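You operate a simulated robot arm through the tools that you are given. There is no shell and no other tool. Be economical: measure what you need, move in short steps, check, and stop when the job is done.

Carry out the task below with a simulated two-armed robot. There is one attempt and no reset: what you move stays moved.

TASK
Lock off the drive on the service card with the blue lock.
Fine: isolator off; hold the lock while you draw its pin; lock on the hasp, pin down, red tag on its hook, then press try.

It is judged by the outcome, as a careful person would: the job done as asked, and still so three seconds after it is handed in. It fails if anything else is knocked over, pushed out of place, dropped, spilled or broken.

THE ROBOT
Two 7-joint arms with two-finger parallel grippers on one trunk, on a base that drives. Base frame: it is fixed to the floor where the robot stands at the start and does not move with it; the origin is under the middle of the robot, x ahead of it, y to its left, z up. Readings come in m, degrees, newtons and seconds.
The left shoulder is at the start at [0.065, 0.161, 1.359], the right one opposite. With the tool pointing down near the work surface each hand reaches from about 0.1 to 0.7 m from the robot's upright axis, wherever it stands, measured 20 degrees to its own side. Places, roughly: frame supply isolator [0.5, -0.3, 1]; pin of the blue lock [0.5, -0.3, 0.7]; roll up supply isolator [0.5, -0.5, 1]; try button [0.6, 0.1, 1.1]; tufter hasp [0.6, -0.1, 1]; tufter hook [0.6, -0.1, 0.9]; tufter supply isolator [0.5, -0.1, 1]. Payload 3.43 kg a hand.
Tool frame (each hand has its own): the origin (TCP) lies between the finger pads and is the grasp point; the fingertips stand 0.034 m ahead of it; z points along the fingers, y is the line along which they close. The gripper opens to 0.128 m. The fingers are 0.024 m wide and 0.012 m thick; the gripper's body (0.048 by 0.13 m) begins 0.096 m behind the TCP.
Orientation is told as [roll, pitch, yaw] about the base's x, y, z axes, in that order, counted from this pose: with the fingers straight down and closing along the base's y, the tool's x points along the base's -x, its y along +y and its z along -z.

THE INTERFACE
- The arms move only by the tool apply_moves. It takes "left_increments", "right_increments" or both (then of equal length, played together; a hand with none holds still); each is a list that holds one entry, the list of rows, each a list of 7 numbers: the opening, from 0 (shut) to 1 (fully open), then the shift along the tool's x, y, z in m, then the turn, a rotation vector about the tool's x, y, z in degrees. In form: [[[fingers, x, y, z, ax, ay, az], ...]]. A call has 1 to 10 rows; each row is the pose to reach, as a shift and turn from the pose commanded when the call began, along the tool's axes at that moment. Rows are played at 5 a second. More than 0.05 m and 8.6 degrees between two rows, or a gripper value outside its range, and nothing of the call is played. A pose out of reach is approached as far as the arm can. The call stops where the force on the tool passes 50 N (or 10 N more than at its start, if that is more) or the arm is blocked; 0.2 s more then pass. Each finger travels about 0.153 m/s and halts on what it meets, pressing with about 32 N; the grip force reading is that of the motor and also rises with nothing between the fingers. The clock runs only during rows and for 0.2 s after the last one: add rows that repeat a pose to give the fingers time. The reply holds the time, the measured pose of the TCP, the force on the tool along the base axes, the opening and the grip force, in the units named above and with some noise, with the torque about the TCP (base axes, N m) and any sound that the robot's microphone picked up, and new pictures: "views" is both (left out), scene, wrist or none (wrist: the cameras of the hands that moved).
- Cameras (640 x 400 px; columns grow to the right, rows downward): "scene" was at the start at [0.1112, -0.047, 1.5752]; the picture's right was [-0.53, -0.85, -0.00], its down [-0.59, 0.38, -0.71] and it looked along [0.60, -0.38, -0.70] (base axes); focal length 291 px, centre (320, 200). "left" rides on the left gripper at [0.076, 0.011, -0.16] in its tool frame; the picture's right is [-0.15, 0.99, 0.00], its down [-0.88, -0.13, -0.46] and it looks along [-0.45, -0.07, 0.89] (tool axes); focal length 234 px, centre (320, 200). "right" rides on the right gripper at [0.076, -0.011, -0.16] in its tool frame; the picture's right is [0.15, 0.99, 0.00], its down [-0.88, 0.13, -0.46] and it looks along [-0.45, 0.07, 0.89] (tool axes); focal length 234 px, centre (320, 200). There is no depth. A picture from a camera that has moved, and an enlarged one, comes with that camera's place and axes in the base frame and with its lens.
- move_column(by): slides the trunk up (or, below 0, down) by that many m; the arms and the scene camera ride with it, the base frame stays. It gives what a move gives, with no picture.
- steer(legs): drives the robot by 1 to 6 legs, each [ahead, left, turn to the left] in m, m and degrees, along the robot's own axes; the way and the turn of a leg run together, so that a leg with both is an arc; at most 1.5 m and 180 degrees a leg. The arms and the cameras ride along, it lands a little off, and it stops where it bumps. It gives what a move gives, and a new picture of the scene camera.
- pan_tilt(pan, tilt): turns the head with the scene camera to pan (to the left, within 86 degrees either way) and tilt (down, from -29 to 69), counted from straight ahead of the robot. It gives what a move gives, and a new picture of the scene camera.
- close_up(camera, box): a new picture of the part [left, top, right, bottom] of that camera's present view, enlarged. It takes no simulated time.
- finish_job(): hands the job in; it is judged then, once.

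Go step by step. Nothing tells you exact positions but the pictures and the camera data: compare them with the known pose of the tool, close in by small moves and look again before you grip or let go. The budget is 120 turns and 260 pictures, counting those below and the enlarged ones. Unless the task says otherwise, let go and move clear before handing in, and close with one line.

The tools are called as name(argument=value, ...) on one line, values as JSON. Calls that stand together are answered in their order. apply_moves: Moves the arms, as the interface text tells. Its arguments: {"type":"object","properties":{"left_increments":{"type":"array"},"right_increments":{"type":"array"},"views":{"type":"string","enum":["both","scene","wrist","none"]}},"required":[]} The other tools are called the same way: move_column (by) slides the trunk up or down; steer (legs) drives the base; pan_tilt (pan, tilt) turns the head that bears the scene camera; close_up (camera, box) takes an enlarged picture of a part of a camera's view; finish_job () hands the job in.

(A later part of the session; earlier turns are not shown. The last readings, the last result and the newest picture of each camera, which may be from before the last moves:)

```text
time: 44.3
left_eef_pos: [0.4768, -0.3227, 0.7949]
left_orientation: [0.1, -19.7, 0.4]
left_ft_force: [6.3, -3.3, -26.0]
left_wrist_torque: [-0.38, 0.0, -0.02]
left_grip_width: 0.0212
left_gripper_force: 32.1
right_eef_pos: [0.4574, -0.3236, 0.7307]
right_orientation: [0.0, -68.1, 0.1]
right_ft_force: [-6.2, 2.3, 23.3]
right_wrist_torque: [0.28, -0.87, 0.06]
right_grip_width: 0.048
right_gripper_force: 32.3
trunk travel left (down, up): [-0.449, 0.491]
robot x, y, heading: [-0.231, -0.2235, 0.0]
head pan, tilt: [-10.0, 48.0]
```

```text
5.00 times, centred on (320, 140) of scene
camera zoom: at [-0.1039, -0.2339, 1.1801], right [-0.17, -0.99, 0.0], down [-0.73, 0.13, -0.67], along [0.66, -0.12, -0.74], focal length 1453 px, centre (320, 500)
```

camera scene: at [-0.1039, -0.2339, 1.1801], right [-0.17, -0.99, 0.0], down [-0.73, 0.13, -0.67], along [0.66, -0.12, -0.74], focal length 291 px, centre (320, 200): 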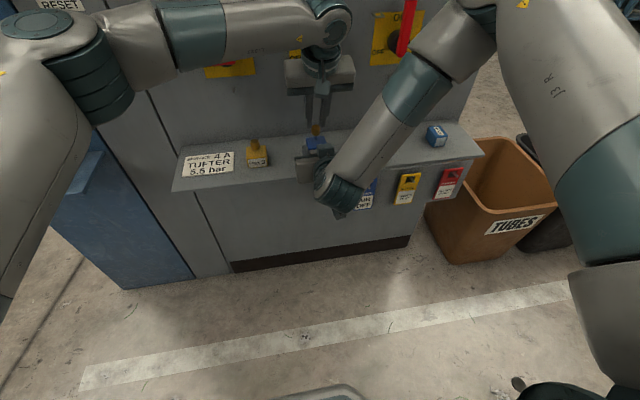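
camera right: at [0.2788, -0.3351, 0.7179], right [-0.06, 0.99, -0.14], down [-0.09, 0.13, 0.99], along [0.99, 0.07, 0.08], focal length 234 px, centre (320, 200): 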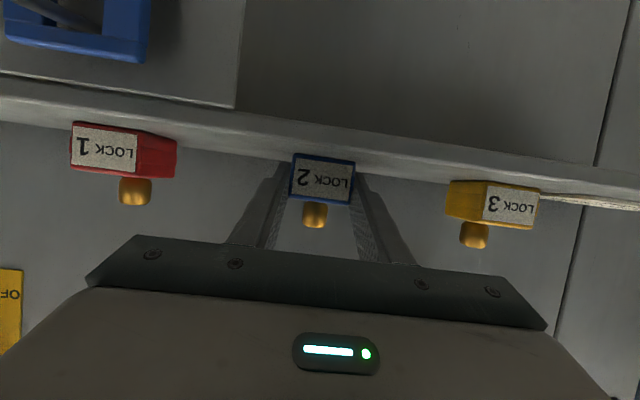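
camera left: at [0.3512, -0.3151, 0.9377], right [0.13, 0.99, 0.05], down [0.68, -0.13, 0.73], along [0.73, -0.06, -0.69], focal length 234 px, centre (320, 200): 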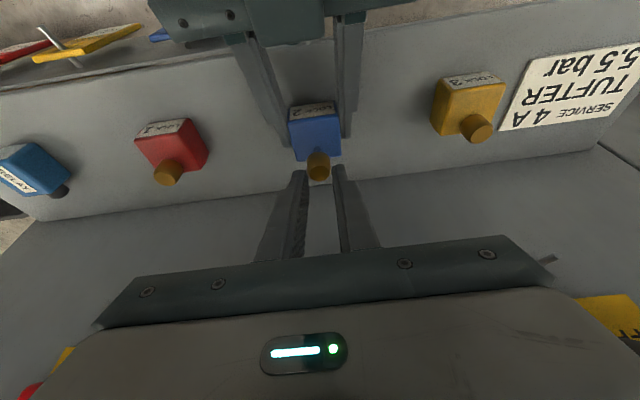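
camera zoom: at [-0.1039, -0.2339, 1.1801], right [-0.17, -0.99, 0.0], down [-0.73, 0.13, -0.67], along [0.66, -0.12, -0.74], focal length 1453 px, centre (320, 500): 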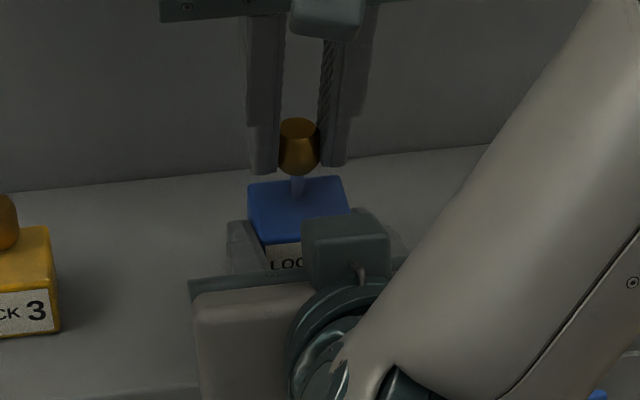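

apply_moves(left_increments=[[[0.0, 0.0015, 0, 0.004, 0, 0, 0], [0.25, 0.0015, 0, 0.004, 0, 0, 0], [0.4, 0.0015, 0, 0.004, 0, 0, 0], [0.4, -0.016, 0, -0.04, 0, 0, 0], [0.4, -0.025, 0, -0.08, 0, 0, 0], [0.4, 0.01, 0.02, -0.09, 0, 0, 0], [0.4, 0.04, 0.05, -0.1, 0, 0, 0], [0.4, 0.06, 0.09, -0.11, 0, 0, 0], [0.4, 0.07, 0.13, -0.12, 0, 0, 0], [0.4, 0.08, 0.17, -0.14, 0, 0, 0]]])

close_up(camera="scene", box=[270, 100, 370, 180])

```text
time: 46.5
left_eef_pos: [0.3528, -0.1548, 0.9035]
left_orientation: [0.0, -19.9, 0.4]
left_ft_force: [-1.1, 0.9, 0.2]
left_wrist_torque: [-0.03, -0.05, -0.03]
left_grip_width: 0.051
left_gripper_force: 0.0
right_eef_pos: [0.4551, -0.3238, 0.7281]
right_orientation: [-0.4, -67.9, 0.3]
right_ft_force: [-1.4, 0.3, -2.6]
right_wrist_torque: [-0.06, 0.07, -0.01]
right_grip_width: 0.0481
right_gripper_force: 31.7
trunk travel left (down, up): [-0.449, 0.491]
robot x, y, heading: [-0.231, -0.2201, 0.2]
head pan, tilt: [-10.0, 48.0]
camera scene: at [-0.1046, -0.2326, 1.1803], right [-0.17, -0.98, 0.0], down [-0.73, 0.13, -0.67], along [0.66, -0.12, -0.74], focal length 291 px, centre (320, 200)
camera left: at [0.2265, -0.1445, 1.0269], right [0.13, 0.99, 0.05], down [0.67, -0.12, 0.73], along [0.73, -0.06, -0.68], focal length 234 px, centre (320, 200)
```

scene: 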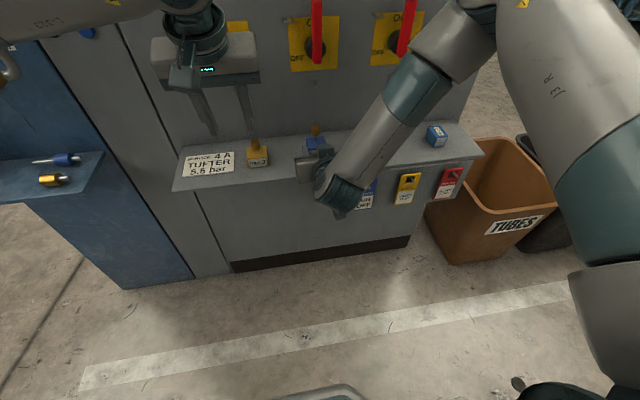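
left: 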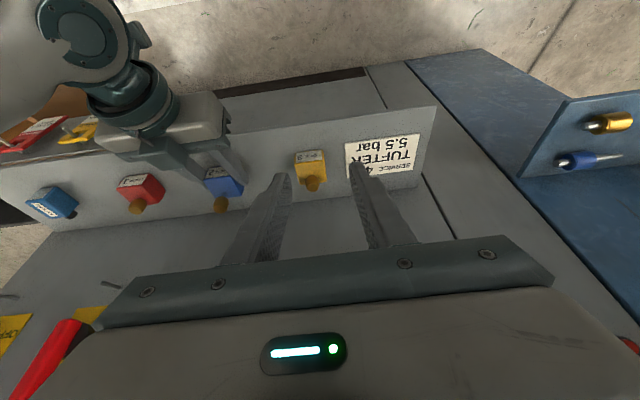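

```text
5.00 times, centred on (320, 140) of scene
camera zoom: at [-0.1046, -0.2326, 1.1803], right [-0.17, -0.98, 0.0], down [-0.73, 0.13, -0.67], along [0.66, -0.12, -0.74], focal length 1453 px, centre (320, 500)
```

zoom: 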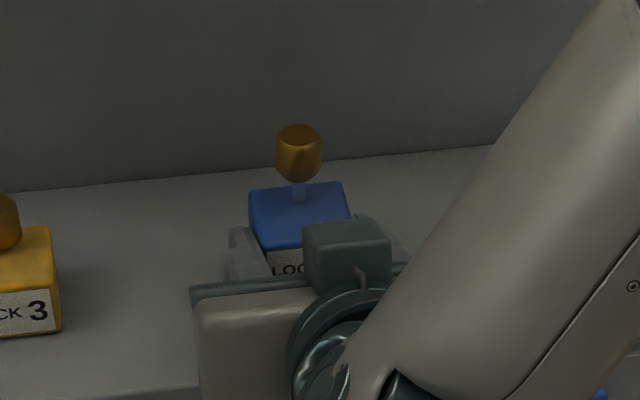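

The pin stays drawn. I'll lift the lock clear and back from the panel, and move the left hand further left.

apply_moves(right_increments=[[[0.2, -0.009, 0, -0.004, 0, 0, 0], [0.2, -0.0185, 0, -0.0075, 0, 0, 0], [0.2, -0.016, 0, -0.035, 0, 0, 0], [0.2, -0.01, 0, -0.065, 0, 0, 0], [0.2, -0.0033, 0, -0.0984, 0, 0, 0]]], left_increments=[[[0.4, 0.01, 0.03, 0, 0, 0, 0], [0.4, 0.02, 0.06, -0.005, 0, 0, 0], [0.4, 0.03, 0.09, -0.01, 0, 0, 0], [0.4, 0.04, 0.12, -0.015, 0, 0, 0], [0.4, 0.047, 0.15, -0.017, 0, 0, 0]]], views="none")

move_column(by=0.2)

pan_tilt(pan=5, tilt=38)

```text
time: 47.7
left_eef_pos: [0.3001, -0.0031, 0.8999]
left_orientation: [-0.1, -20.0, 0.4]
left_ft_force: [-0.8, -0.2, -0.7]
left_wrist_torque: [-0.01, -0.02, 0.0]
left_grip_width: 0.0513
left_gripper_force: 0.1
right_eef_pos: [0.3649, -0.3263, 0.7675]
right_orientation: [-0.2, -68.0, 0.3]
right_ft_force: [-0.1, -0.9, -2.4]
right_wrist_torque: [0.01, 0.04, -0.04]
right_grip_width: 0.0478
right_gripper_force: 32.4
trunk travel left (down, up): [-0.449, 0.491]
robot x, y, heading: [-0.2306, -0.2189, 0.2]
head pan, tilt: [-10.0, 48.0]
```

```text
time: 49.9
left_eef_pos: [0.302, -0.0056, 1.1007]
left_orientation: [0.1, -19.8, 0.3]
left_ft_force: [0.6, -0.6, -0.5]
left_wrist_torque: [-0.01, -0.04, -0.02]
left_grip_width: 0.051
left_gripper_force: 0.1
right_eef_pos: [0.365, -0.3279, 0.9666]
right_orientation: [0.1, -67.9, 0.2]
right_ft_force: [0.2, 0.0, -2.2]
right_wrist_torque: [-0.04, 0.07, -0.01]
right_grip_width: 0.0476
right_gripper_force: 31.8
trunk travel left (down, up): [-0.649, 0.291]
robot x, y, heading: [-0.2321, -0.2204, 0.1]
head pan, tilt: [-10.0, 48.0]
```

```text
time: 50.6
left_eef_pos: [0.3015, -0.0058, 1.1007]
left_orientation: [0.0, -20.0, 0.4]
left_ft_force: [-0.3, -0.4, -0.6]
left_wrist_torque: [-0.01, 0.0, 0.03]
left_grip_width: 0.0511
left_gripper_force: 0.0
right_eef_pos: [0.3651, -0.3277, 0.9667]
right_orientation: [0.0, -67.9, 0.2]
right_ft_force: [0.7, -0.6, -2.5]
right_wrist_torque: [0.03, 0.03, 0.02]
right_grip_width: 0.048
right_gripper_force: 32.5
trunk travel left (down, up): [-0.649, 0.291]
robot x, y, heading: [-0.2302, -0.2205, -0.1]
head pan, tilt: [5.0, 38.0]
camera scene: at [-0.0956, -0.2127, 1.3945], right [0.09, -1.0, 0.0], down [-0.61, -0.05, -0.79], along [0.78, 0.07, -0.62], focal length 291 px, centre (320, 200)
```

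scene: 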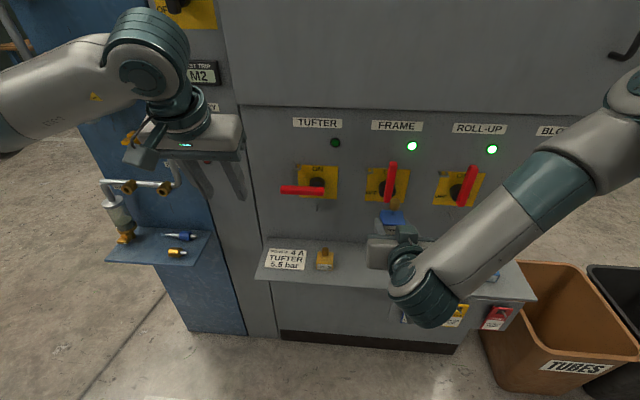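

Both arms are clear and the view is good. I'll look closely at the hasp and the carried lock.

close_up(camera="scene", box=[270, 150, 350, 220])

close_up(camera="scene", box=[350, 180, 430, 270])

close_up(camera="right", box=[340, 60, 640, 260])

```text
5.71 times, centred on (310, 185) of scene
camera zoom: at [-0.0956, -0.2127, 1.3945], right [0.09, -1.0, 0.0], down [-0.61, -0.05, -0.79], along [0.78, 0.07, -0.62], focal length 1661 px, centre (377, 286)
```

zoom: 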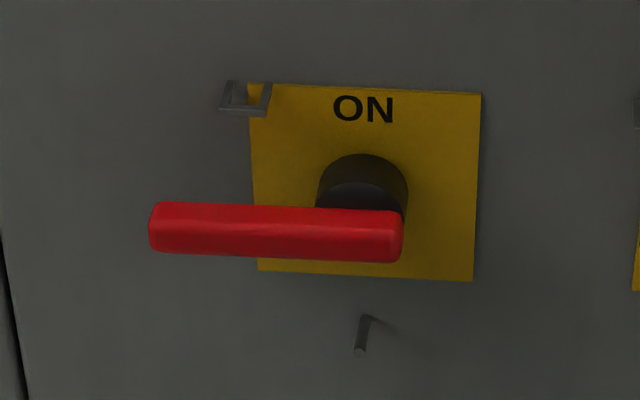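

```text
4.44 times, centred on (390, 225) of scene
camera zoom: at [-0.0956, -0.2127, 1.3945], right [0.09, -1.0, 0.0], down [-0.61, -0.05, -0.79], along [0.78, 0.07, -0.62], focal length 1292 px, centre (9, 89)
```

zoom: 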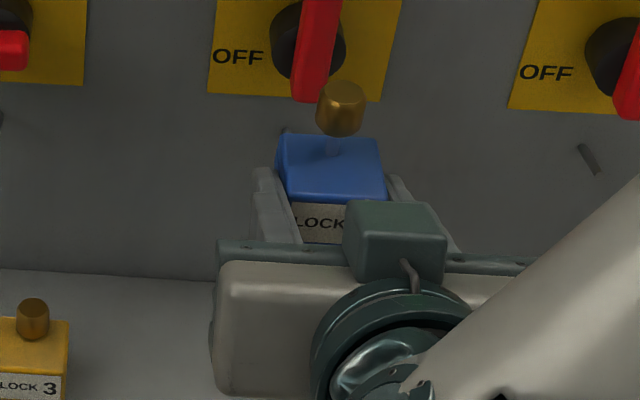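

```text
2.00 times, centred on (490, 160) of right
camera zoom: at [0.189, -0.3374, 0.9567], right [-0.06, 0.99, -0.14], down [-0.09, 0.13, 0.99], along [0.99, 0.07, 0.08], focal length 468 px, centre (-20, 280)
```

zoom: 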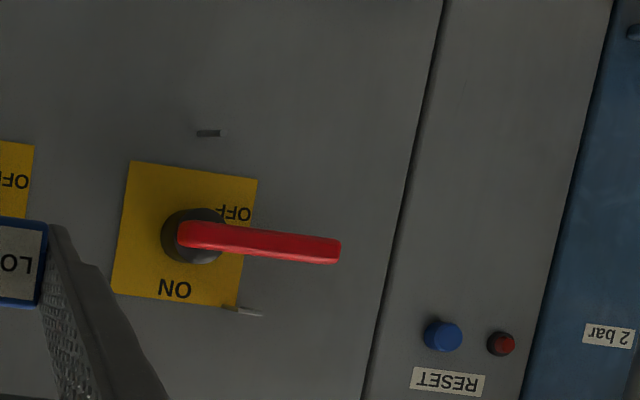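

The hasp is a small horizontal U at about y -0.093, z 0.983, from x 0.547 to the panel at 0.567. I'll look at the sister locks for the slot height.

close_up(camera="scene", box=[305, 235, 345, 280])

close_up(camera="left", box=[0, 0, 320, 200])

```text
8.89 times, centred on (325, 258) of scene
camera zoom: at [-0.0956, -0.2127, 1.3945], right [0.09, -1.0, 0.0], down [-0.61, -0.05, -0.79], along [0.78, 0.07, -0.62], focal length 2584 px, centre (276, -311)
```

zoom: 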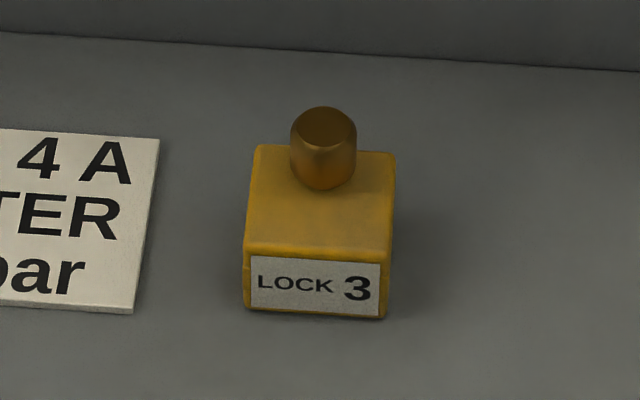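

```text
2.00 times, centred on (160, 100) of left
camera zoom: at [0.1757, 0.0046, 1.2258], right [0.13, 0.99, 0.05], down [0.67, -0.13, 0.73], along [0.73, -0.06, -0.68], focal length 468 px, centre (640, 400)
```

zoom: 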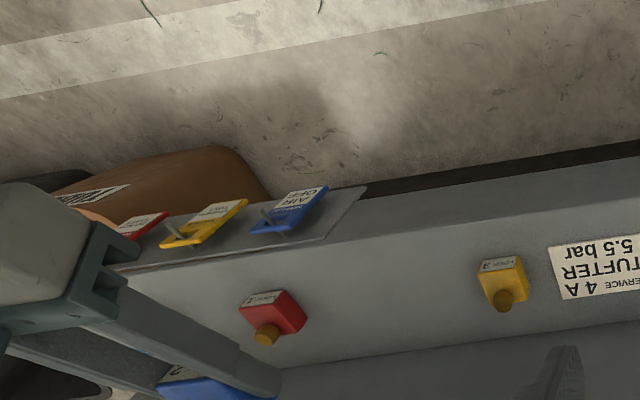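

I can't see the slot itself, but the drawn-pin travel suggests a mid-height slot. I'll carry the lock to a pre-mate pose in front of the hasp and move the left hand up out of the way.

apply_moves(right_increments=[[[0.2, -0.01, 0.0, 0.0, 0, 0, 0], [0.2, -0.03, 0.02, 0.01, 0, 0, 0], [0.2, -0.054, 0.05, 0.02, 0, 0, 0], [0.2, -0.054, 0.09, 0.03, 0, 0, 0], [0.2, -0.054, 0.13, 0.04, 0, 0, 0], [0.2, -0.054, 0.17, 0.05, 0, 0, 0], [0.2, -0.054, 0.205, 0.055, 0, 0, 0], [0.2, -0.054, 0.235, 0.059, 0, 0, 0], [0.2, -0.054, 0.235, 0.059, 0, 0, 0]]], left_increments=[[[0.4, -0.015, 0.02, -0.03, 0, 0, 0], [0.4, -0.025, 0.05, -0.06, 0, 0, 0], [0.4, -0.034, 0.08, -0.094, 0, 0, 0], [0.4, -0.034, 0.1, -0.094, 0, 0, 0], [0.4, -0.034, 0.1, -0.094, 0, 0, 0], [0.4, -0.034, 0.1, -0.094, 0, 0, 0], [0.4, -0.034, 0.1, -0.094, 0, 0, 0], [0.4, -0.034, 0.1, -0.094, 0, 0, 0], [0.4, -0.034, 0.1, -0.094, 0, 0, 0]]])

close_up(camera="scene", box=[250, 130, 370, 230])

```text
time: 52.6
left_eef_pos: [0.2997, 0.093, 1.1994]
left_orientation: [0.0, -20.1, 0.4]
left_ft_force: [0.1, 0.8, -0.1]
left_wrist_torque: [0.03, 0.02, 0.01]
left_grip_width: 0.0511
left_gripper_force: 0.0
right_eef_pos: [0.439, -0.0916, 0.9936]
right_orientation: [0.1, -67.9, 0.3]
right_ft_force: [1.0, 0.2, -2.7]
right_wrist_torque: [-0.02, 0.08, 0.01]
right_grip_width: 0.0479
right_gripper_force: 32.0
trunk travel left (down, up): [-0.649, 0.291]
robot x, y, heading: [-0.2337, -0.2183, -0.0]
head pan, tilt: [5.0, 38.0]
camera scene: at [-0.0954, -0.2132, 1.3946], right [0.09, -1.0, 0.0], down [-0.61, -0.05, -0.79], along [0.78, 0.07, -0.62], focal length 291 px, centre (320, 200)
camera right: at [0.2628, -0.1016, 0.9842], right [-0.06, 0.99, -0.14], down [-0.09, 0.13, 0.99], along [0.99, 0.07, 0.08], focal length 234 px, centre (320, 200)
camera left: at [0.1745, 0.1038, 1.3258], right [0.13, 0.99, 0.05], down [0.67, -0.13, 0.73], along [0.73, -0.06, -0.68], focal length 234 px, centre (320, 200)
```

scene: 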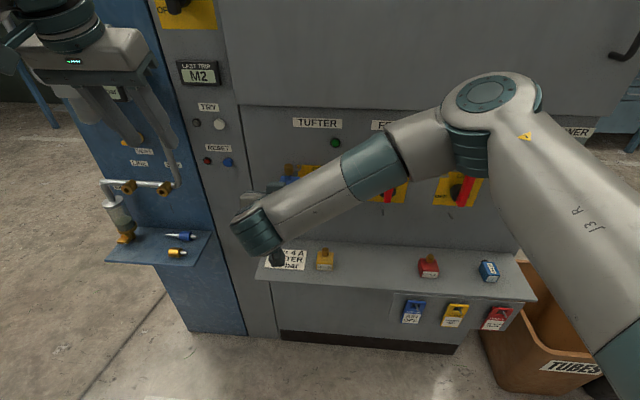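
right: 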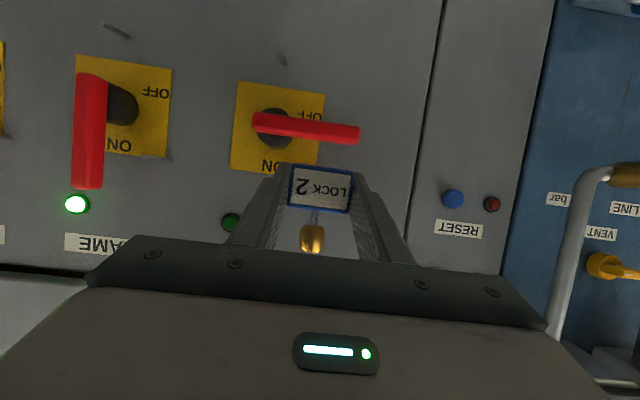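
left: 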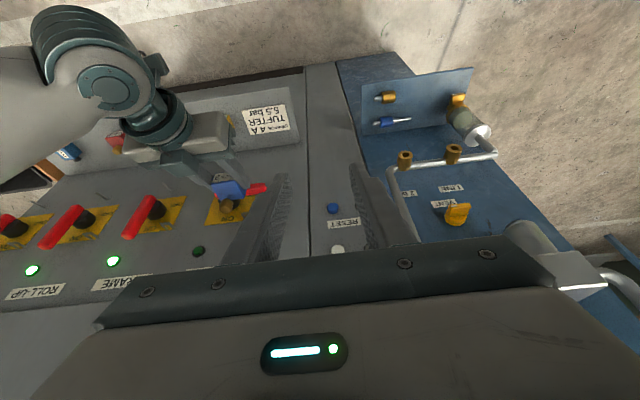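

```text
4.00 times, centred on (310, 180) of scene
camera zoom: at [-0.0954, -0.2132, 1.3946], right [0.09, -1.0, 0.0], down [-0.61, -0.05, -0.79], along [0.78, 0.07, -0.62], focal length 1163 px, centre (360, 280)
```

zoom: 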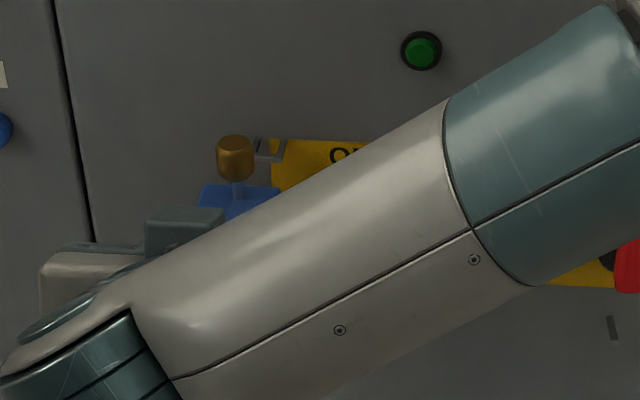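

The lock seems to have slid a few millimetres up in the grip while I pulled. I'll measure it from close views.

close_up(camera="right", box=[260, 60, 400, 260])

close_up(camera="left", box=[190, 160, 280, 230])

```text
2.00 times, centred on (330, 160) of right
camera zoom: at [0.2628, -0.1016, 0.9842], right [-0.06, 0.99, -0.14], down [-0.09, 0.13, 0.99], along [0.99, 0.07, 0.08], focal length 468 px, centre (300, 280)
```

zoom: 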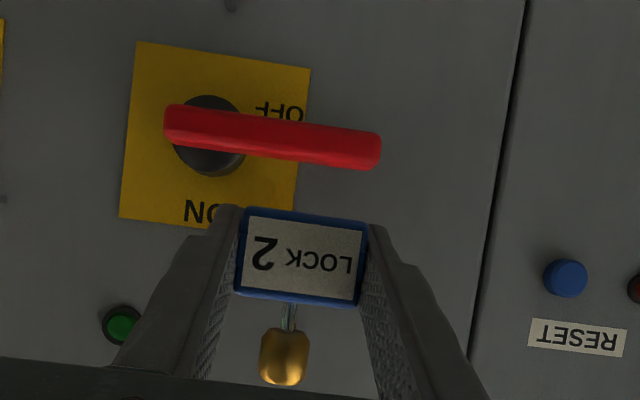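

```text
5.71 times, centred on (235, 195) of left
camera zoom: at [0.1745, 0.1038, 1.3258], right [0.13, 0.99, 0.05], down [0.67, -0.13, 0.73], along [0.73, -0.06, -0.68], focal length 1338 px, centre (806, 229)
```

zoom: 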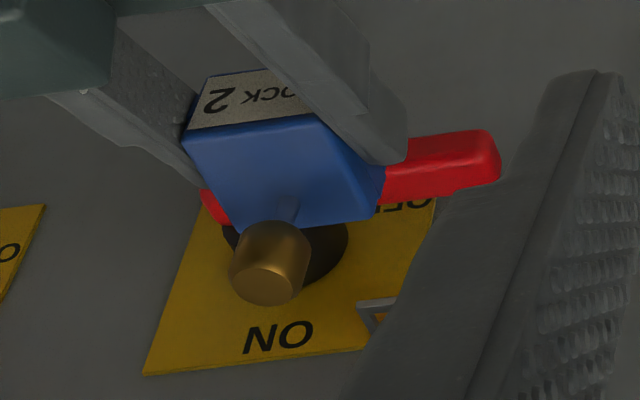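

Relative to the hasp, the lock is about 7.5 mm too high and 3.5 mm too far left. I'll correct that and stop about 1 cm short of the hasp.

apply_moves(right_increments=[[[0.2, 0.007, -0.0035, 0.003, 0, 0, 0], [0.2, -0.003, -0.0035, 0.028, 0, 0, 0], [0.2, -0.0141, -0.0035, 0.0547, 0, 0, 0], [0.2, -0.0141, -0.0035, 0.0547, 0, 0, 0]]], views="none")

close_up(camera="left", box=[190, 160, 280, 230])

close_up(camera="scene", box=[270, 140, 330, 200])

```text
time: 53.6
left_eef_pos: [0.2993, 0.0942, 1.2015]
left_orientation: [0.1, -19.9, 0.4]
left_ft_force: [0.1, -0.2, 0.2]
left_wrist_torque: [-0.03, -0.03, -0.01]
left_grip_width: 0.0511
left_gripper_force: 0.1
right_eef_pos: [0.4949, -0.0951, 0.9877]
right_orientation: [0.1, -67.9, 0.1]
right_ft_force: [0.5, 0.5, -1.9]
right_wrist_torque: [-0.02, 0.03, -0.02]
right_grip_width: 0.0479
right_gripper_force: 32.2
trunk travel left (down, up): [-0.649, 0.291]
robot x, y, heading: [-0.2321, -0.223, 0.0]
head pan, tilt: [5.0, 38.0]
```

```text
5.71 times, centred on (235, 195) of left
camera zoom: at [0.1741, 0.1045, 1.3257], right [0.13, 0.99, 0.05], down [0.67, -0.13, 0.73], along [0.73, -0.06, -0.68], focal length 1338 px, centre (806, 229)
```

zoom: 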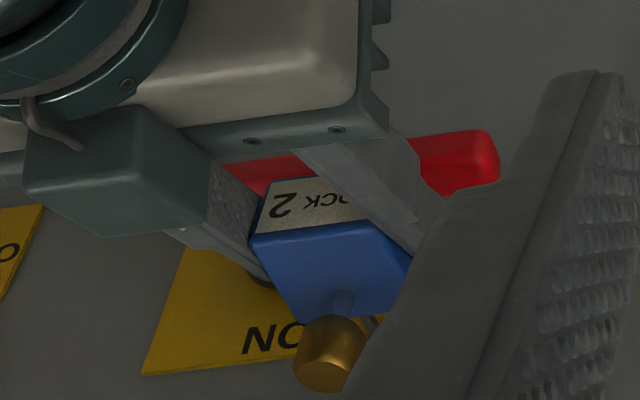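

```text
6.67 times, centred on (300, 170) of scene
camera zoom: at [-0.0958, -0.2124, 1.3946], right [0.09, -1.0, 0.0], down [-0.61, -0.05, -0.79], along [0.78, 0.07, -0.62], focal length 1938 px, centre (453, 400)
```

zoom: 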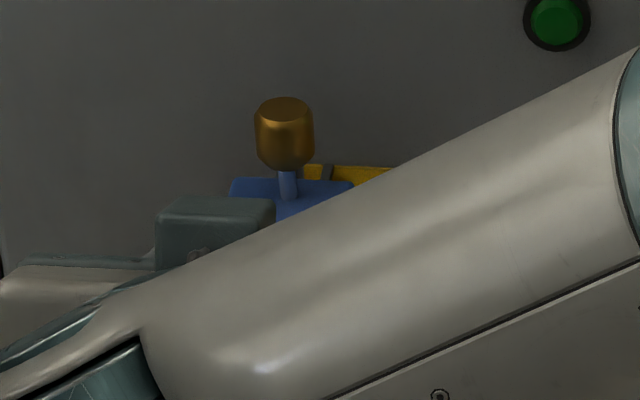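

By both cameras the lock is aligned with the hasp to within 2–3 mm. I'll raise it 2 mm and push it on in small steps.

apply_moves(right_increments=[[[0.2, -0.0037, -0.001, 0.0039, 0, 0, 0], [0.2, -0.0056, -0.001, 0.0086, 0, 0, 0], [0.2, -0.0075, -0.001, 0.0132, 0, 0, 0]]], views="none")

apply_moves(right_increments=[[[0.2, -0.0015, 0, 0.0037, 0, 0, 0], [0.2, -0.003, 0, 0.0074, 0, 0, 0]]], views="none")

close_up(camera="scene", box=[270, 140, 330, 200])

```text
time: 54.4
left_eef_pos: [0.2957, 0.0929, 1.2024]
left_orientation: [0.0, -20.1, 0.4]
left_ft_force: [0.5, -0.6, -0.6]
left_wrist_torque: [-0.02, -0.02, 0.01]
left_grip_width: 0.0511
left_gripper_force: 0.1
right_eef_pos: [0.5054, -0.0957, 0.9892]
right_orientation: [-0.1, -67.8, 0.3]
right_ft_force: [-27.2, -6.1, -3.6]
right_wrist_torque: [-0.06, 0.3, -0.39]
right_grip_width: 0.0481
right_gripper_force: 32.2
trunk travel left (down, up): [-0.649, 0.291]
robot x, y, heading: [-0.2328, -0.2195, 0.2]
head pan, tilt: [5.0, 38.0]
```

```text
time: 55.0
left_eef_pos: [0.2972, 0.0945, 1.2023]
left_orientation: [0.0, -20.2, 0.3]
left_ft_force: [0.3, -0.1, 0.0]
left_wrist_torque: [-0.04, 0.02, 0.0]
left_grip_width: 0.0512
left_gripper_force: 0.0
right_eef_pos: [0.5173, -0.0947, 0.9937]
right_orientation: [0.1, -68.2, 0.1]
right_ft_force: [-29.3, -4.2, 3.0]
right_wrist_torque: [-0.09, 0.15, -0.36]
right_grip_width: 0.0478
right_gripper_force: 31.9
trunk travel left (down, up): [-0.649, 0.291]
robot x, y, heading: [-0.2334, -0.2192, 0.1]
head pan, tilt: [5.0, 38.0]
```

```text
6.67 times, centred on (300, 170) of scene
camera zoom: at [-0.0987, -0.2123, 1.395], right [0.09, -1.0, 0.0], down [-0.61, -0.05, -0.79], along [0.79, 0.07, -0.61], focal length 1938 px, centre (453, 400)
```

zoom: 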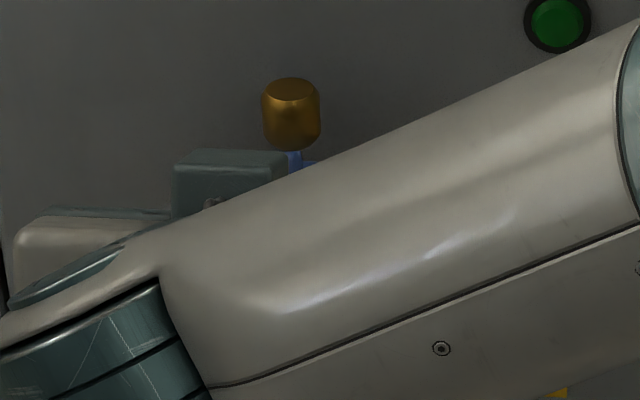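

I felt contact at the hasp tip (about 28 N). I need to check whether the lock went on or slid back in the grip.

close_up(camera="right", box=[260, 60, 400, 260])

close_up(camera="left", box=[190, 160, 280, 230])

```text
2.00 times, centred on (330, 160) of right
camera zoom: at [0.3402, -0.1057, 0.9814], right [-0.06, 0.99, -0.14], down [-0.1, 0.13, 0.99], along [0.99, 0.07, 0.09], focal length 468 px, centre (300, 280)
```

zoom: 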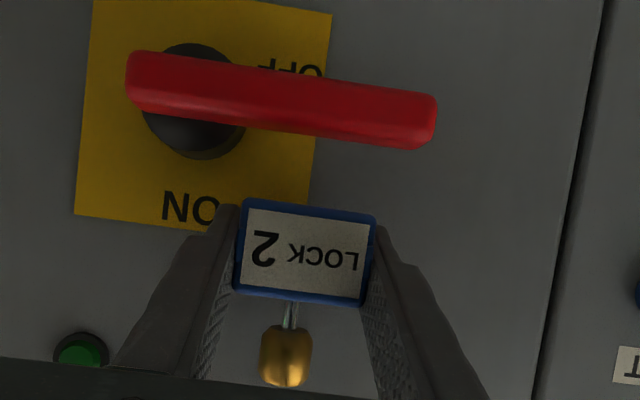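

```text
5.71 times, centred on (235, 195) of left
camera zoom: at [0.1714, 0.1047, 1.3267], right [0.13, 0.99, 0.05], down [0.67, -0.13, 0.73], along [0.73, -0.06, -0.68], focal length 1338 px, centre (806, 229)
```

zoom: 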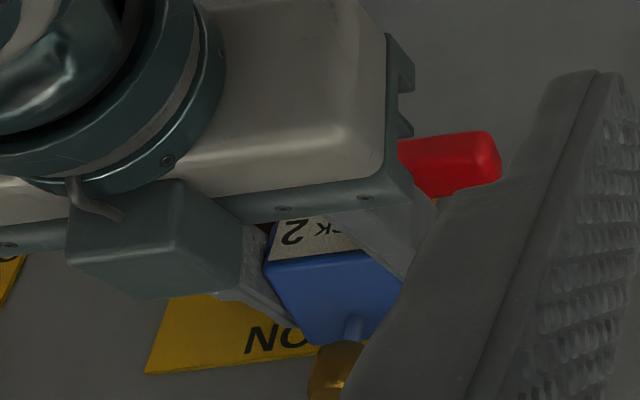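

The lock slid back about 14 mm in the grip, so it met the hasp tip without entering. I need to see the slot in the lock's back. I'll back away and carry it to the right.

apply_moves(right_increments=[[[0.2, 0.012, 0, -0.035, 0, 0, 0], [0.2, 0.025, 0, -0.08, 0, 0, 0], [0.2, 0.042, 0, -0.125, 0, 0, 0], [0.2, 0.0575, -0.01, -0.171, 0, 0, 0], [0.2, 0.0575, -0.05, -0.171, 0, 0, 0], [0.2, 0.0575, -0.1, -0.171, 0, 0, 0], [0.2, 0.0575, -0.15, -0.171, 0, 0, 0], [0.2, 0.0575, -0.2, -0.171, 0, 0, 0], [0.2, 0.0575, -0.25, -0.171, 0, 0, 0], [0.2, 0.0575, -0.3, -0.171, 0, 0, 0]]], views="none")

pan_tilt(pan=-25, tilt=40)

```text
time: 57.2
left_eef_pos: [0.2992, 0.0972, 1.2012]
left_orientation: [-0.1, -20.0, 0.5]
left_ft_force: [-0.2, 0.9, -0.7]
left_wrist_torque: [-0.09, -0.06, -0.05]
left_grip_width: 0.0512
left_gripper_force: 0.1
right_eef_pos: [0.3502, -0.383, 1.006]
right_orientation: [-0.7, -67.7, 0.7]
right_ft_force: [-0.9, 0.8, -2.5]
right_wrist_torque: [-0.04, 0.02, -0.03]
right_grip_width: 0.0478
right_gripper_force: 32.0
right hand out of reach, approached as far as the arm can: row 10
trunk travel left (down, up): [-0.649, 0.291]
robot x, y, heading: [-0.2264, -0.2207, -0.1]
head pan, tilt: [5.0, 38.0]
```

```text
time: 58.2
left_eef_pos: [0.2989, 0.0939, 1.2015]
left_orientation: [-0.1, -20.0, 0.3]
left_ft_force: [0.5, 0.9, -0.2]
left_wrist_torque: [0.02, 0.03, 0.03]
left_grip_width: 0.0511
left_gripper_force: 0.0
right_eef_pos: [0.3521, -0.384, 1.0037]
right_orientation: [-0.3, -67.5, 0.2]
right_ft_force: [-0.2, -0.6, -1.9]
right_wrist_torque: [0.01, 0.04, 0.0]
right_grip_width: 0.048
right_gripper_force: 32.6
trunk travel left (down, up): [-0.649, 0.291]
robot x, y, heading: [-0.2279, -0.2209, 0.3]
head pan, tilt: [-25.0, 40.0]
camera scene: at [-0.1045, -0.2562, 1.3916], right [-0.42, -0.91, 0.0], down [-0.58, 0.27, -0.77], along [0.69, -0.32, -0.64], focal length 291 px, centre (320, 200)
```

scene: 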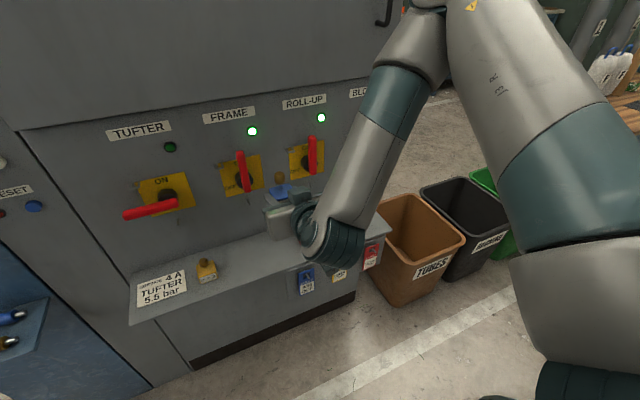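

Now I'll yaw the right hand left so the lock's back can be seen from the head camera.

apply_moves(right_increments=[[[0.2, 0, 0, 0, -7.9, 0, -3.3], [0.2, 0, 0, -0.01, -15.7, 0, -6.5], [0.2, 0, 0, -0.02, -23.6, 0, -9.8], [0.2, 0, 0, -0.03, -31.4, 0, -13], [0.2, 0, 0, -0.04, -39.3, 0, -16.3], [0.2, 0, 0, -0.05, -47.1, 0, -19.5], [0.2, 0, 0, -0.06, -55, 0, -22.8], [0.2, 0, 0, -0.06, -62.8, 0, -26], [0.2, 0, 0, -0.06, -70.7, 0, -29.3], [0.2, 0, 0, -0.06, -78.5, 0, -32.6]]], views="scene")

```text
time: 60.4
left_eef_pos: [0.3032, 0.0964, 1.1987]
left_orientation: [0.0, -19.6, 0.4]
left_ft_force: [1.5, 0.3, 0.0]
left_wrist_torque: [-0.03, 0.07, -0.02]
left_grip_width: 0.0514
left_gripper_force: 0.1
right_eef_pos: [0.3132, -0.375, 1.04]
right_orientation: [13.2, -71.1, 68.3]
right_ft_force: [-4.6, -1.4, -6.7]
right_wrist_torque: [0.18, -0.16, -0.13]
right_grip_width: 0.0476
right_gripper_force: 32.5
right hand out of reach, approached as far as the arm can: row 1, 2, 3, 8, 9, 10
trunk travel left (down, up): [-0.649, 0.291]
robot x, y, heading: [-0.2312, -0.221, 0.0]
head pan, tilt: [-25.0, 40.0]
camera scene: at [-0.1006, -0.2535, 1.3913], right [-0.42, -0.91, 0.0], down [-0.59, 0.27, -0.76], along [0.69, -0.32, -0.64], focal length 291 px, centre (320, 200)
```

scene: 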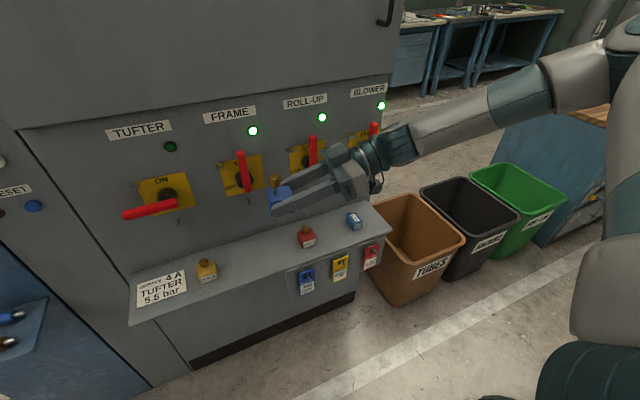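

close_up(camera="scene", box=[255, 165, 315, 220])

```text
7.27 times, centred on (285, 192) of scene
camera zoom: at [-0.1006, -0.2535, 1.3913], right [-0.42, -0.91, 0.0], down [-0.59, 0.27, -0.76], along [0.69, -0.32, -0.64], focal length 2114 px, centre (574, 254)
```

zoom: 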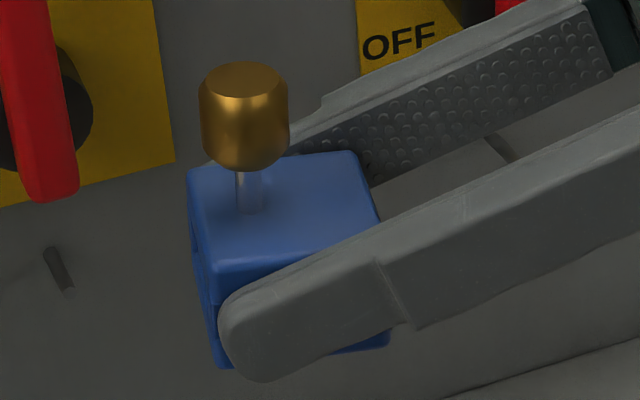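

The back face is just visible edge-on. I'll shift right and yaw a little more.

apply_moves(right_increments=[[[0.2, 0.01, -0.005, -0.03, -7.6, 0.6, -2.5], [0.2, 0.02, -0.01, -0.06, -15.2, 1.2, -5], [0.2, 0.03, -0.016, -0.094, -22.7, 1.8, -7.6], [0.2, 0.04, -0.02, -0.12, -26, 2, -9]]], views="scene")

```text
time: 61.4
left_eef_pos: [0.3014, 0.0935, 1.1997]
left_orientation: [0.1, -19.9, 0.5]
left_ft_force: [-0.1, 0.6, -0.3]
left_wrist_torque: [0.04, 0.05, -0.03]
left_grip_width: 0.0513
left_gripper_force: 0.0
right_eef_pos: [0.4186, -0.4456, 1.0409]
right_orientation: [4.5, -69.4, 108.1]
right_ft_force: [-0.2, 0.3, -2.9]
right_wrist_torque: [-0.04, 0.01, 0.03]
right_grip_width: 0.0475
right_gripper_force: 32.2
right hand out of reach, approached as far as the arm can: row 1, 2, 3, 4
trunk travel left (down, up): [-0.649, 0.291]
robot x, y, heading: [-0.2337, -0.2231, -0.1]
head pan, tilt: [-25.0, 40.0]
camera scene: at [-0.1024, -0.2566, 1.3914], right [-0.42, -0.91, 0.0], down [-0.58, 0.27, -0.76], along [0.69, -0.32, -0.64], focal length 291 px, centre (320, 200)
```

scene: 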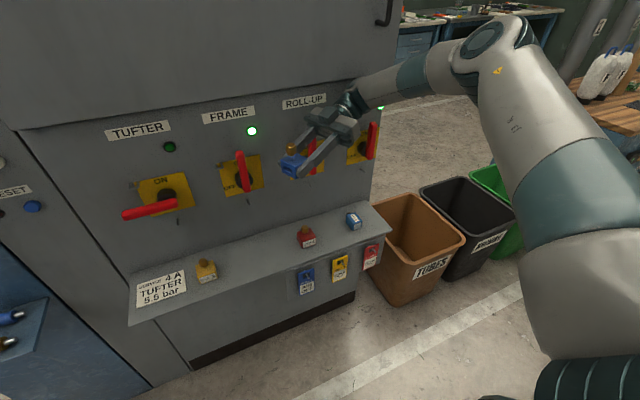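

close_up(camera="scene", box=[265, 125, 345, 195])

```text
5.71 times, centred on (305, 160) of scene
camera zoom: at [-0.1024, -0.2566, 1.3914], right [-0.42, -0.91, 0.0], down [-0.58, 0.27, -0.76], along [0.69, -0.32, -0.64], focal length 1661 px, centre (406, 429)
```

zoom: 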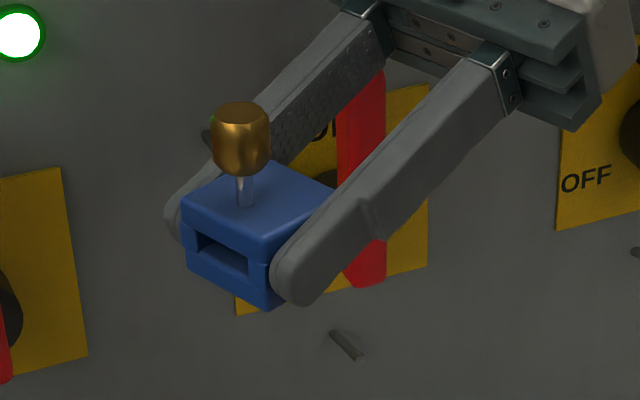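

Now it's clear: the slot is centred sideways and sits about 18 mm above the lock's bottom, so it was roughly 5 mm above the hasp. I'll move away from the levers and yaw the hand back.

apply_moves(right_increments=[[[0.2, -0.011, 0.029, 0.03, 4, 0, 1.5], [0.2, -0.022, 0.058, 0.06, 8, -0.2, 3], [0.2, -0.033, 0.088, 0.0955, 15.6, -0.5, 5.8], [0.2, -0.033, 0.088, 0.0955, 23.4, -0.7, 8.8], [0.2, -0.033, 0.088, 0.0955, 31.2, -0.9, 11.7], [0.2, -0.033, 0.088, 0.0955, 39, -1.2, 14.6], [0.2, -0.033, 0.088, 0.0955, 46.8, -1.4, 17.5], [0.2, -0.033, 0.088, 0.0955, 54.6, -1.6, 20.5], [0.2, -0.033, 0.088, 0.0955, 62.4, -1.9, 23.4], [0.2, -0.033, 0.088, 0.0955, 70.2, -2.1, 26.3]]], views="scene")

```text
time: 63.6
left_eef_pos: [0.3002, 0.0963, 1.1999]
left_orientation: [0.0, -20.1, 0.5]
left_ft_force: [1.2, 0.8, -0.8]
left_wrist_torque: [-0.01, -0.03, 0.01]
left_grip_width: 0.0511
left_gripper_force: 0.0
right_eef_pos: [0.316, -0.3898, 1.0379]
right_orientation: [4.6, -69.4, 33.0]
right_ft_force: [-0.1, -0.4, -2.3]
right_wrist_torque: [-0.01, 0.03, 0.01]
right_grip_width: 0.0477
right_gripper_force: 32.1
right hand out of reach, approached as far as the arm can: row 1, 2, 3, 10
trunk travel left (down, up): [-0.649, 0.291]
robot x, y, heading: [-0.2323, -0.2183, 0.0]
head pan, tilt: [-25.0, 40.0]
camera scene: at [-0.103, -0.2554, 1.3915], right [-0.42, -0.91, 0.0], down [-0.58, 0.27, -0.77], along [0.69, -0.32, -0.64], focal length 291 px, centre (320, 200)
```

scene: 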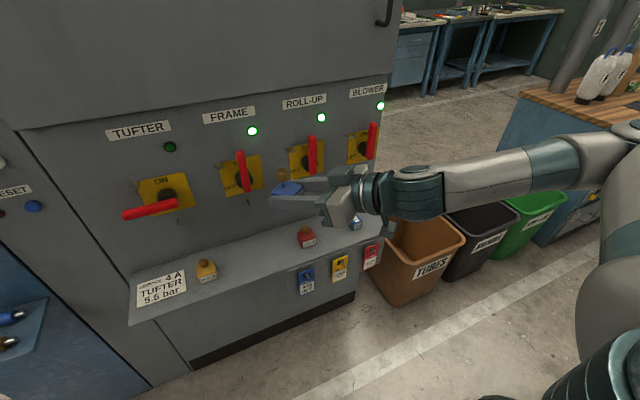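

apply_moves(right_increments=[[[0.2, 0, 0.002, 0.02, 7, 0.2, 2.4], [0.2, 0, 0.004, 0.04, 14.1, 0.4, 4.8], [0.2, 0, 0.006, 0.06, 21.1, 0.5, 7.3], [0.2, 0, 0.009, 0.08, 28.2, 0.7, 9.7], [0.2, -0.003, 0.0113, 0.0946, 35.2, 0.9, 12.1], [0.2, -0.003, 0.0113, 0.0946, 35.2, 0.9, 12.1]]], views="none")

move_column(by=-0.19)

pan_tilt(pan=-10, tilt=45)

```text
time: 65.0
left_eef_pos: [0.2992, 0.0943, 1.2012]
left_orientation: [0.0, -20.0, 0.5]
left_ft_force: [-0.3, -0.4, 0.0]
left_wrist_torque: [0.07, 0.01, 0.01]
left_grip_width: 0.0511
left_gripper_force: 0.1
right_eef_pos: [0.3797, -0.3258, 1.0105]
right_orientation: [1.1, -68.3, -1.2]
right_ft_force: [2.2, -2.3, 2.0]
right_wrist_torque: [0.05, 0.43, 0.04]
right_grip_width: 0.0475
right_gripper_force: 29.6
right hand out of reach, approached as far as the arm can: row 1, 2, 3, 4
trunk travel left (down, up): [-0.649, 0.291]
robot x, y, heading: [-0.2297, -0.2163, 0.2]
head pan, tilt: [-25.0, 40.0]
```

```text
time: 67.0
left_eef_pos: [0.2994, 0.0954, 1.0105]
left_orientation: [0.0, -20.0, 0.4]
left_ft_force: [0.5, 0.1, 0.5]
left_wrist_torque: [0.01, 0.01, -0.02]
left_grip_width: 0.0513
left_gripper_force: 0.0
right_eef_pos: [0.3804, -0.3276, 0.8193]
right_orientation: [0.0, -68.3, 0.0]
right_ft_force: [-0.1, 0.6, -2.6]
right_wrist_torque: [0.0, 0.03, -0.02]
right_grip_width: 0.0479
right_gripper_force: 31.6
trunk travel left (down, up): [-0.459, 0.481]
robot x, y, heading: [-0.2325, -0.2191, 0.2]
head pan, tilt: [-25.0, 40.0]
```

```text
time: 67.8
left_eef_pos: [0.2997, 0.0937, 1.0113]
left_orientation: [0.0, -20.1, 0.4]
left_ft_force: [-0.4, 0.5, -0.5]
left_wrist_torque: [0.03, -0.02, -0.02]
left_grip_width: 0.0515
left_gripper_force: 0.0
right_eef_pos: [0.3802, -0.3272, 0.8189]
right_orientation: [-0.1, -68.3, -0.1]
right_ft_force: [0.2, 0.0, -2.5]
right_wrist_torque: [0.01, 0.03, 0.02]
right_grip_width: 0.0476
right_gripper_force: 32.0
trunk travel left (down, up): [-0.459, 0.481]
robot x, y, heading: [-0.2293, -0.2194, -0.1]
head pan, tilt: [-10.0, 45.0]
camera scene: at [-0.1015, -0.2343, 1.1944], right [-0.17, -0.98, 0.0], down [-0.7, 0.12, -0.71], along [0.7, -0.12, -0.71], focal length 291 px, centre (320, 200)
```

scene: 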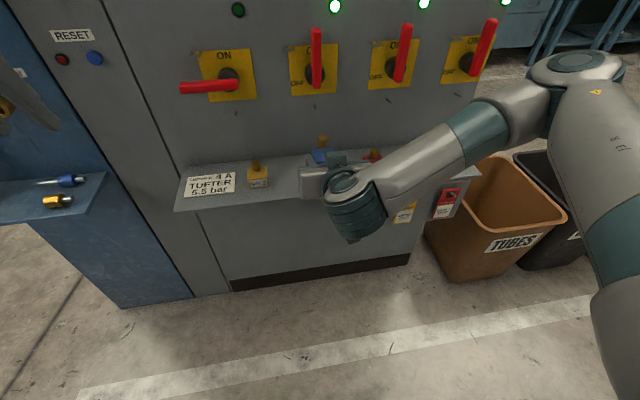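

I'll set the lock back on the ledge, so I can regrip it deeper and lower in the fingers.

apply_moves(right_increments=[[[0.2, 0.015, 0.001, 0.038, 0, 0, 0], [0.2, 0.03, 0.001, 0.076, 0, 0, 0], [0.2, 0.0445, 0.001, 0.117, 0, 0, 0], [0.2, 0.051, 0.001, 0.1195, 0, 0, 0], [0.2, 0.051, 0.001, 0.1195, 0, 0, 0]]], views="wrist")

close_up(camera="right", box=[250, 130, 400, 270])

```text
time: 69.0
left_eef_pos: [0.2989, 0.0944, 1.011]
left_orientation: [0.0, -19.9, 0.4]
left_ft_force: [-0.5, -0.2, 0.2]
left_wrist_torque: [0.0, -0.02, 0.01]
left_grip_width: 0.0512
left_gripper_force: 0.1
right_eef_pos: [0.4719, -0.3236, 0.7282]
right_orientation: [-0.5, -67.7, 0.0]
right_ft_force: [0.7, 0.5, -1.7]
right_wrist_torque: [-0.01, 0.04, 0.03]
right_grip_width: 0.048
right_gripper_force: 32.3
right hand out of reach, approached as far as the arm can: row 4, 5
trunk travel left (down, up): [-0.459, 0.481]
robot x, y, heading: [-0.2332, -0.2222, -0.1]
head pan, tilt: [-10.0, 45.0]
camera right: at [0.2957, -0.3325, 0.7186], right [-0.05, 0.99, -0.14], down [-0.09, 0.13, 0.99], along [0.99, 0.06, 0.08], focal length 234 px, centre (320, 200)
```

right: 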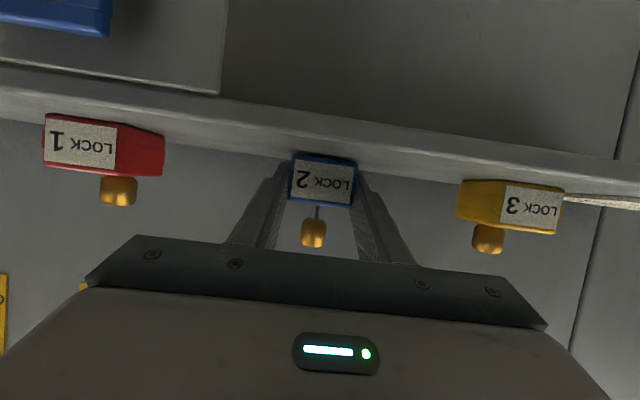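

```text
2.86 times, centred on (325, 200) of right
camera zoom: at [0.2957, -0.3325, 0.7186], right [-0.05, 0.99, -0.14], down [-0.09, 0.13, 0.99], along [0.99, 0.06, 0.08], focal length 669 px, centre (306, 200)
```

zoom: 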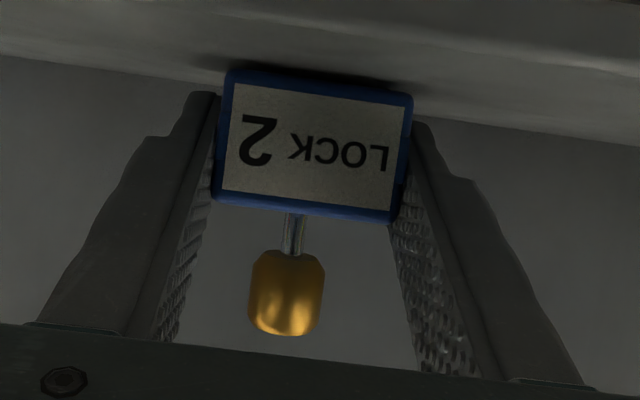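

The lock's base is essentially on the ledge. I'll release, back the hand up about 15 mm, then regrip.

apply_moves(right_increments=[[[0.4, 0, 0, 0, 0, 0, 0], [0.45, 0, 0, 0, 0, 0, 0], [0.5, 0, 0, 0, 0, 0, 0]]], views="none")

close_up(camera="right", box=[250, 130, 400, 270])

```text
time: 69.8
left_eef_pos: [0.2992, 0.0934, 1.01]
left_orientation: [0.0, -20.0, 0.4]
left_ft_force: [0.2, 0.4, 0.2]
left_wrist_torque: [0.01, -0.02, -0.02]
left_grip_width: 0.0512
left_gripper_force: 0.0
right_eef_pos: [0.4722, -0.325, 0.7301]
right_orientation: [-0.5, -67.7, -0.2]
right_ft_force: [-0.2, 0.4, 0.0]
right_wrist_torque: [0.02, 0.0, -0.01]
right_grip_width: 0.0642
right_gripper_force: 0.2
trunk travel left (down, up): [-0.459, 0.481]
robot x, y, heading: [-0.2268, -0.2199, 0.1]
head pan, tilt: [-10.0, 45.0]
```

```text
2.86 times, centred on (325, 200) of right
camera zoom: at [0.2954, -0.3326, 0.719], right [-0.05, 0.99, -0.14], down [-0.09, 0.13, 0.99], along [0.99, 0.06, 0.08], focal length 669 px, centre (306, 200)
```

zoom: 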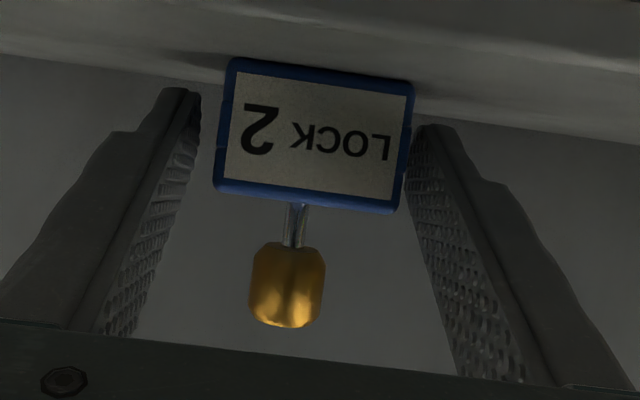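

apply_moves(right_increments=[[[0.5, 0.005, 0.001, -0.0095, 0, 0, 0], [0.5, 0.005, 0.001, -0.0095, 0, 0, 0], [0.4, 0.005, 0.001, -0.0095, 0, 0, 0], [0.36, 0.005, 0.001, -0.0095, 0, 0, 0], [0.2, 0.005, 0.001, -0.0095, 0, 0, 0], [0.2, 0.005, 0.001, -0.0095, 0, 0, 0]]], views="none")

close_up(camera="right", box=[250, 130, 400, 270])

```text
time: 71.2
left_eef_pos: [0.3001, 0.0956, 1.0109]
left_orientation: [0.0, -20.0, 0.4]
left_ft_force: [-1.0, 0.5, -0.1]
left_wrist_torque: [0.01, 0.02, 0.02]
left_grip_width: 0.0515
left_gripper_force: 0.0
right_eef_pos: [0.4604, -0.3222, 0.7303]
right_orientation: [-0.4, -67.9, -0.2]
right_ft_force: [0.0, -0.9, 0.1]
right_wrist_torque: [0.03, 0.03, -0.02]
right_grip_width: 0.0479
right_gripper_force: 32.0
trunk travel left (down, up): [-0.459, 0.481]
robot x, y, heading: [-0.2276, -0.219, 0.0]
head pan, tilt: [-10.0, 45.0]
```

```text
2.86 times, centred on (325, 200) of right
camera zoom: at [0.2846, -0.3312, 0.7182], right [-0.05, 0.99, -0.14], down [-0.09, 0.13, 0.99], along [0.99, 0.06, 0.08], focal length 669 px, centre (306, 200)
```

zoom: 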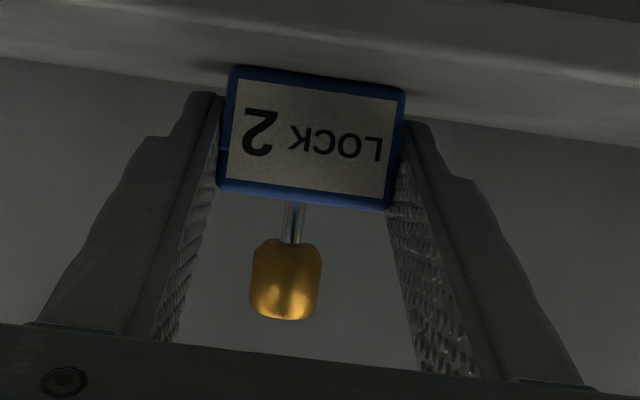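

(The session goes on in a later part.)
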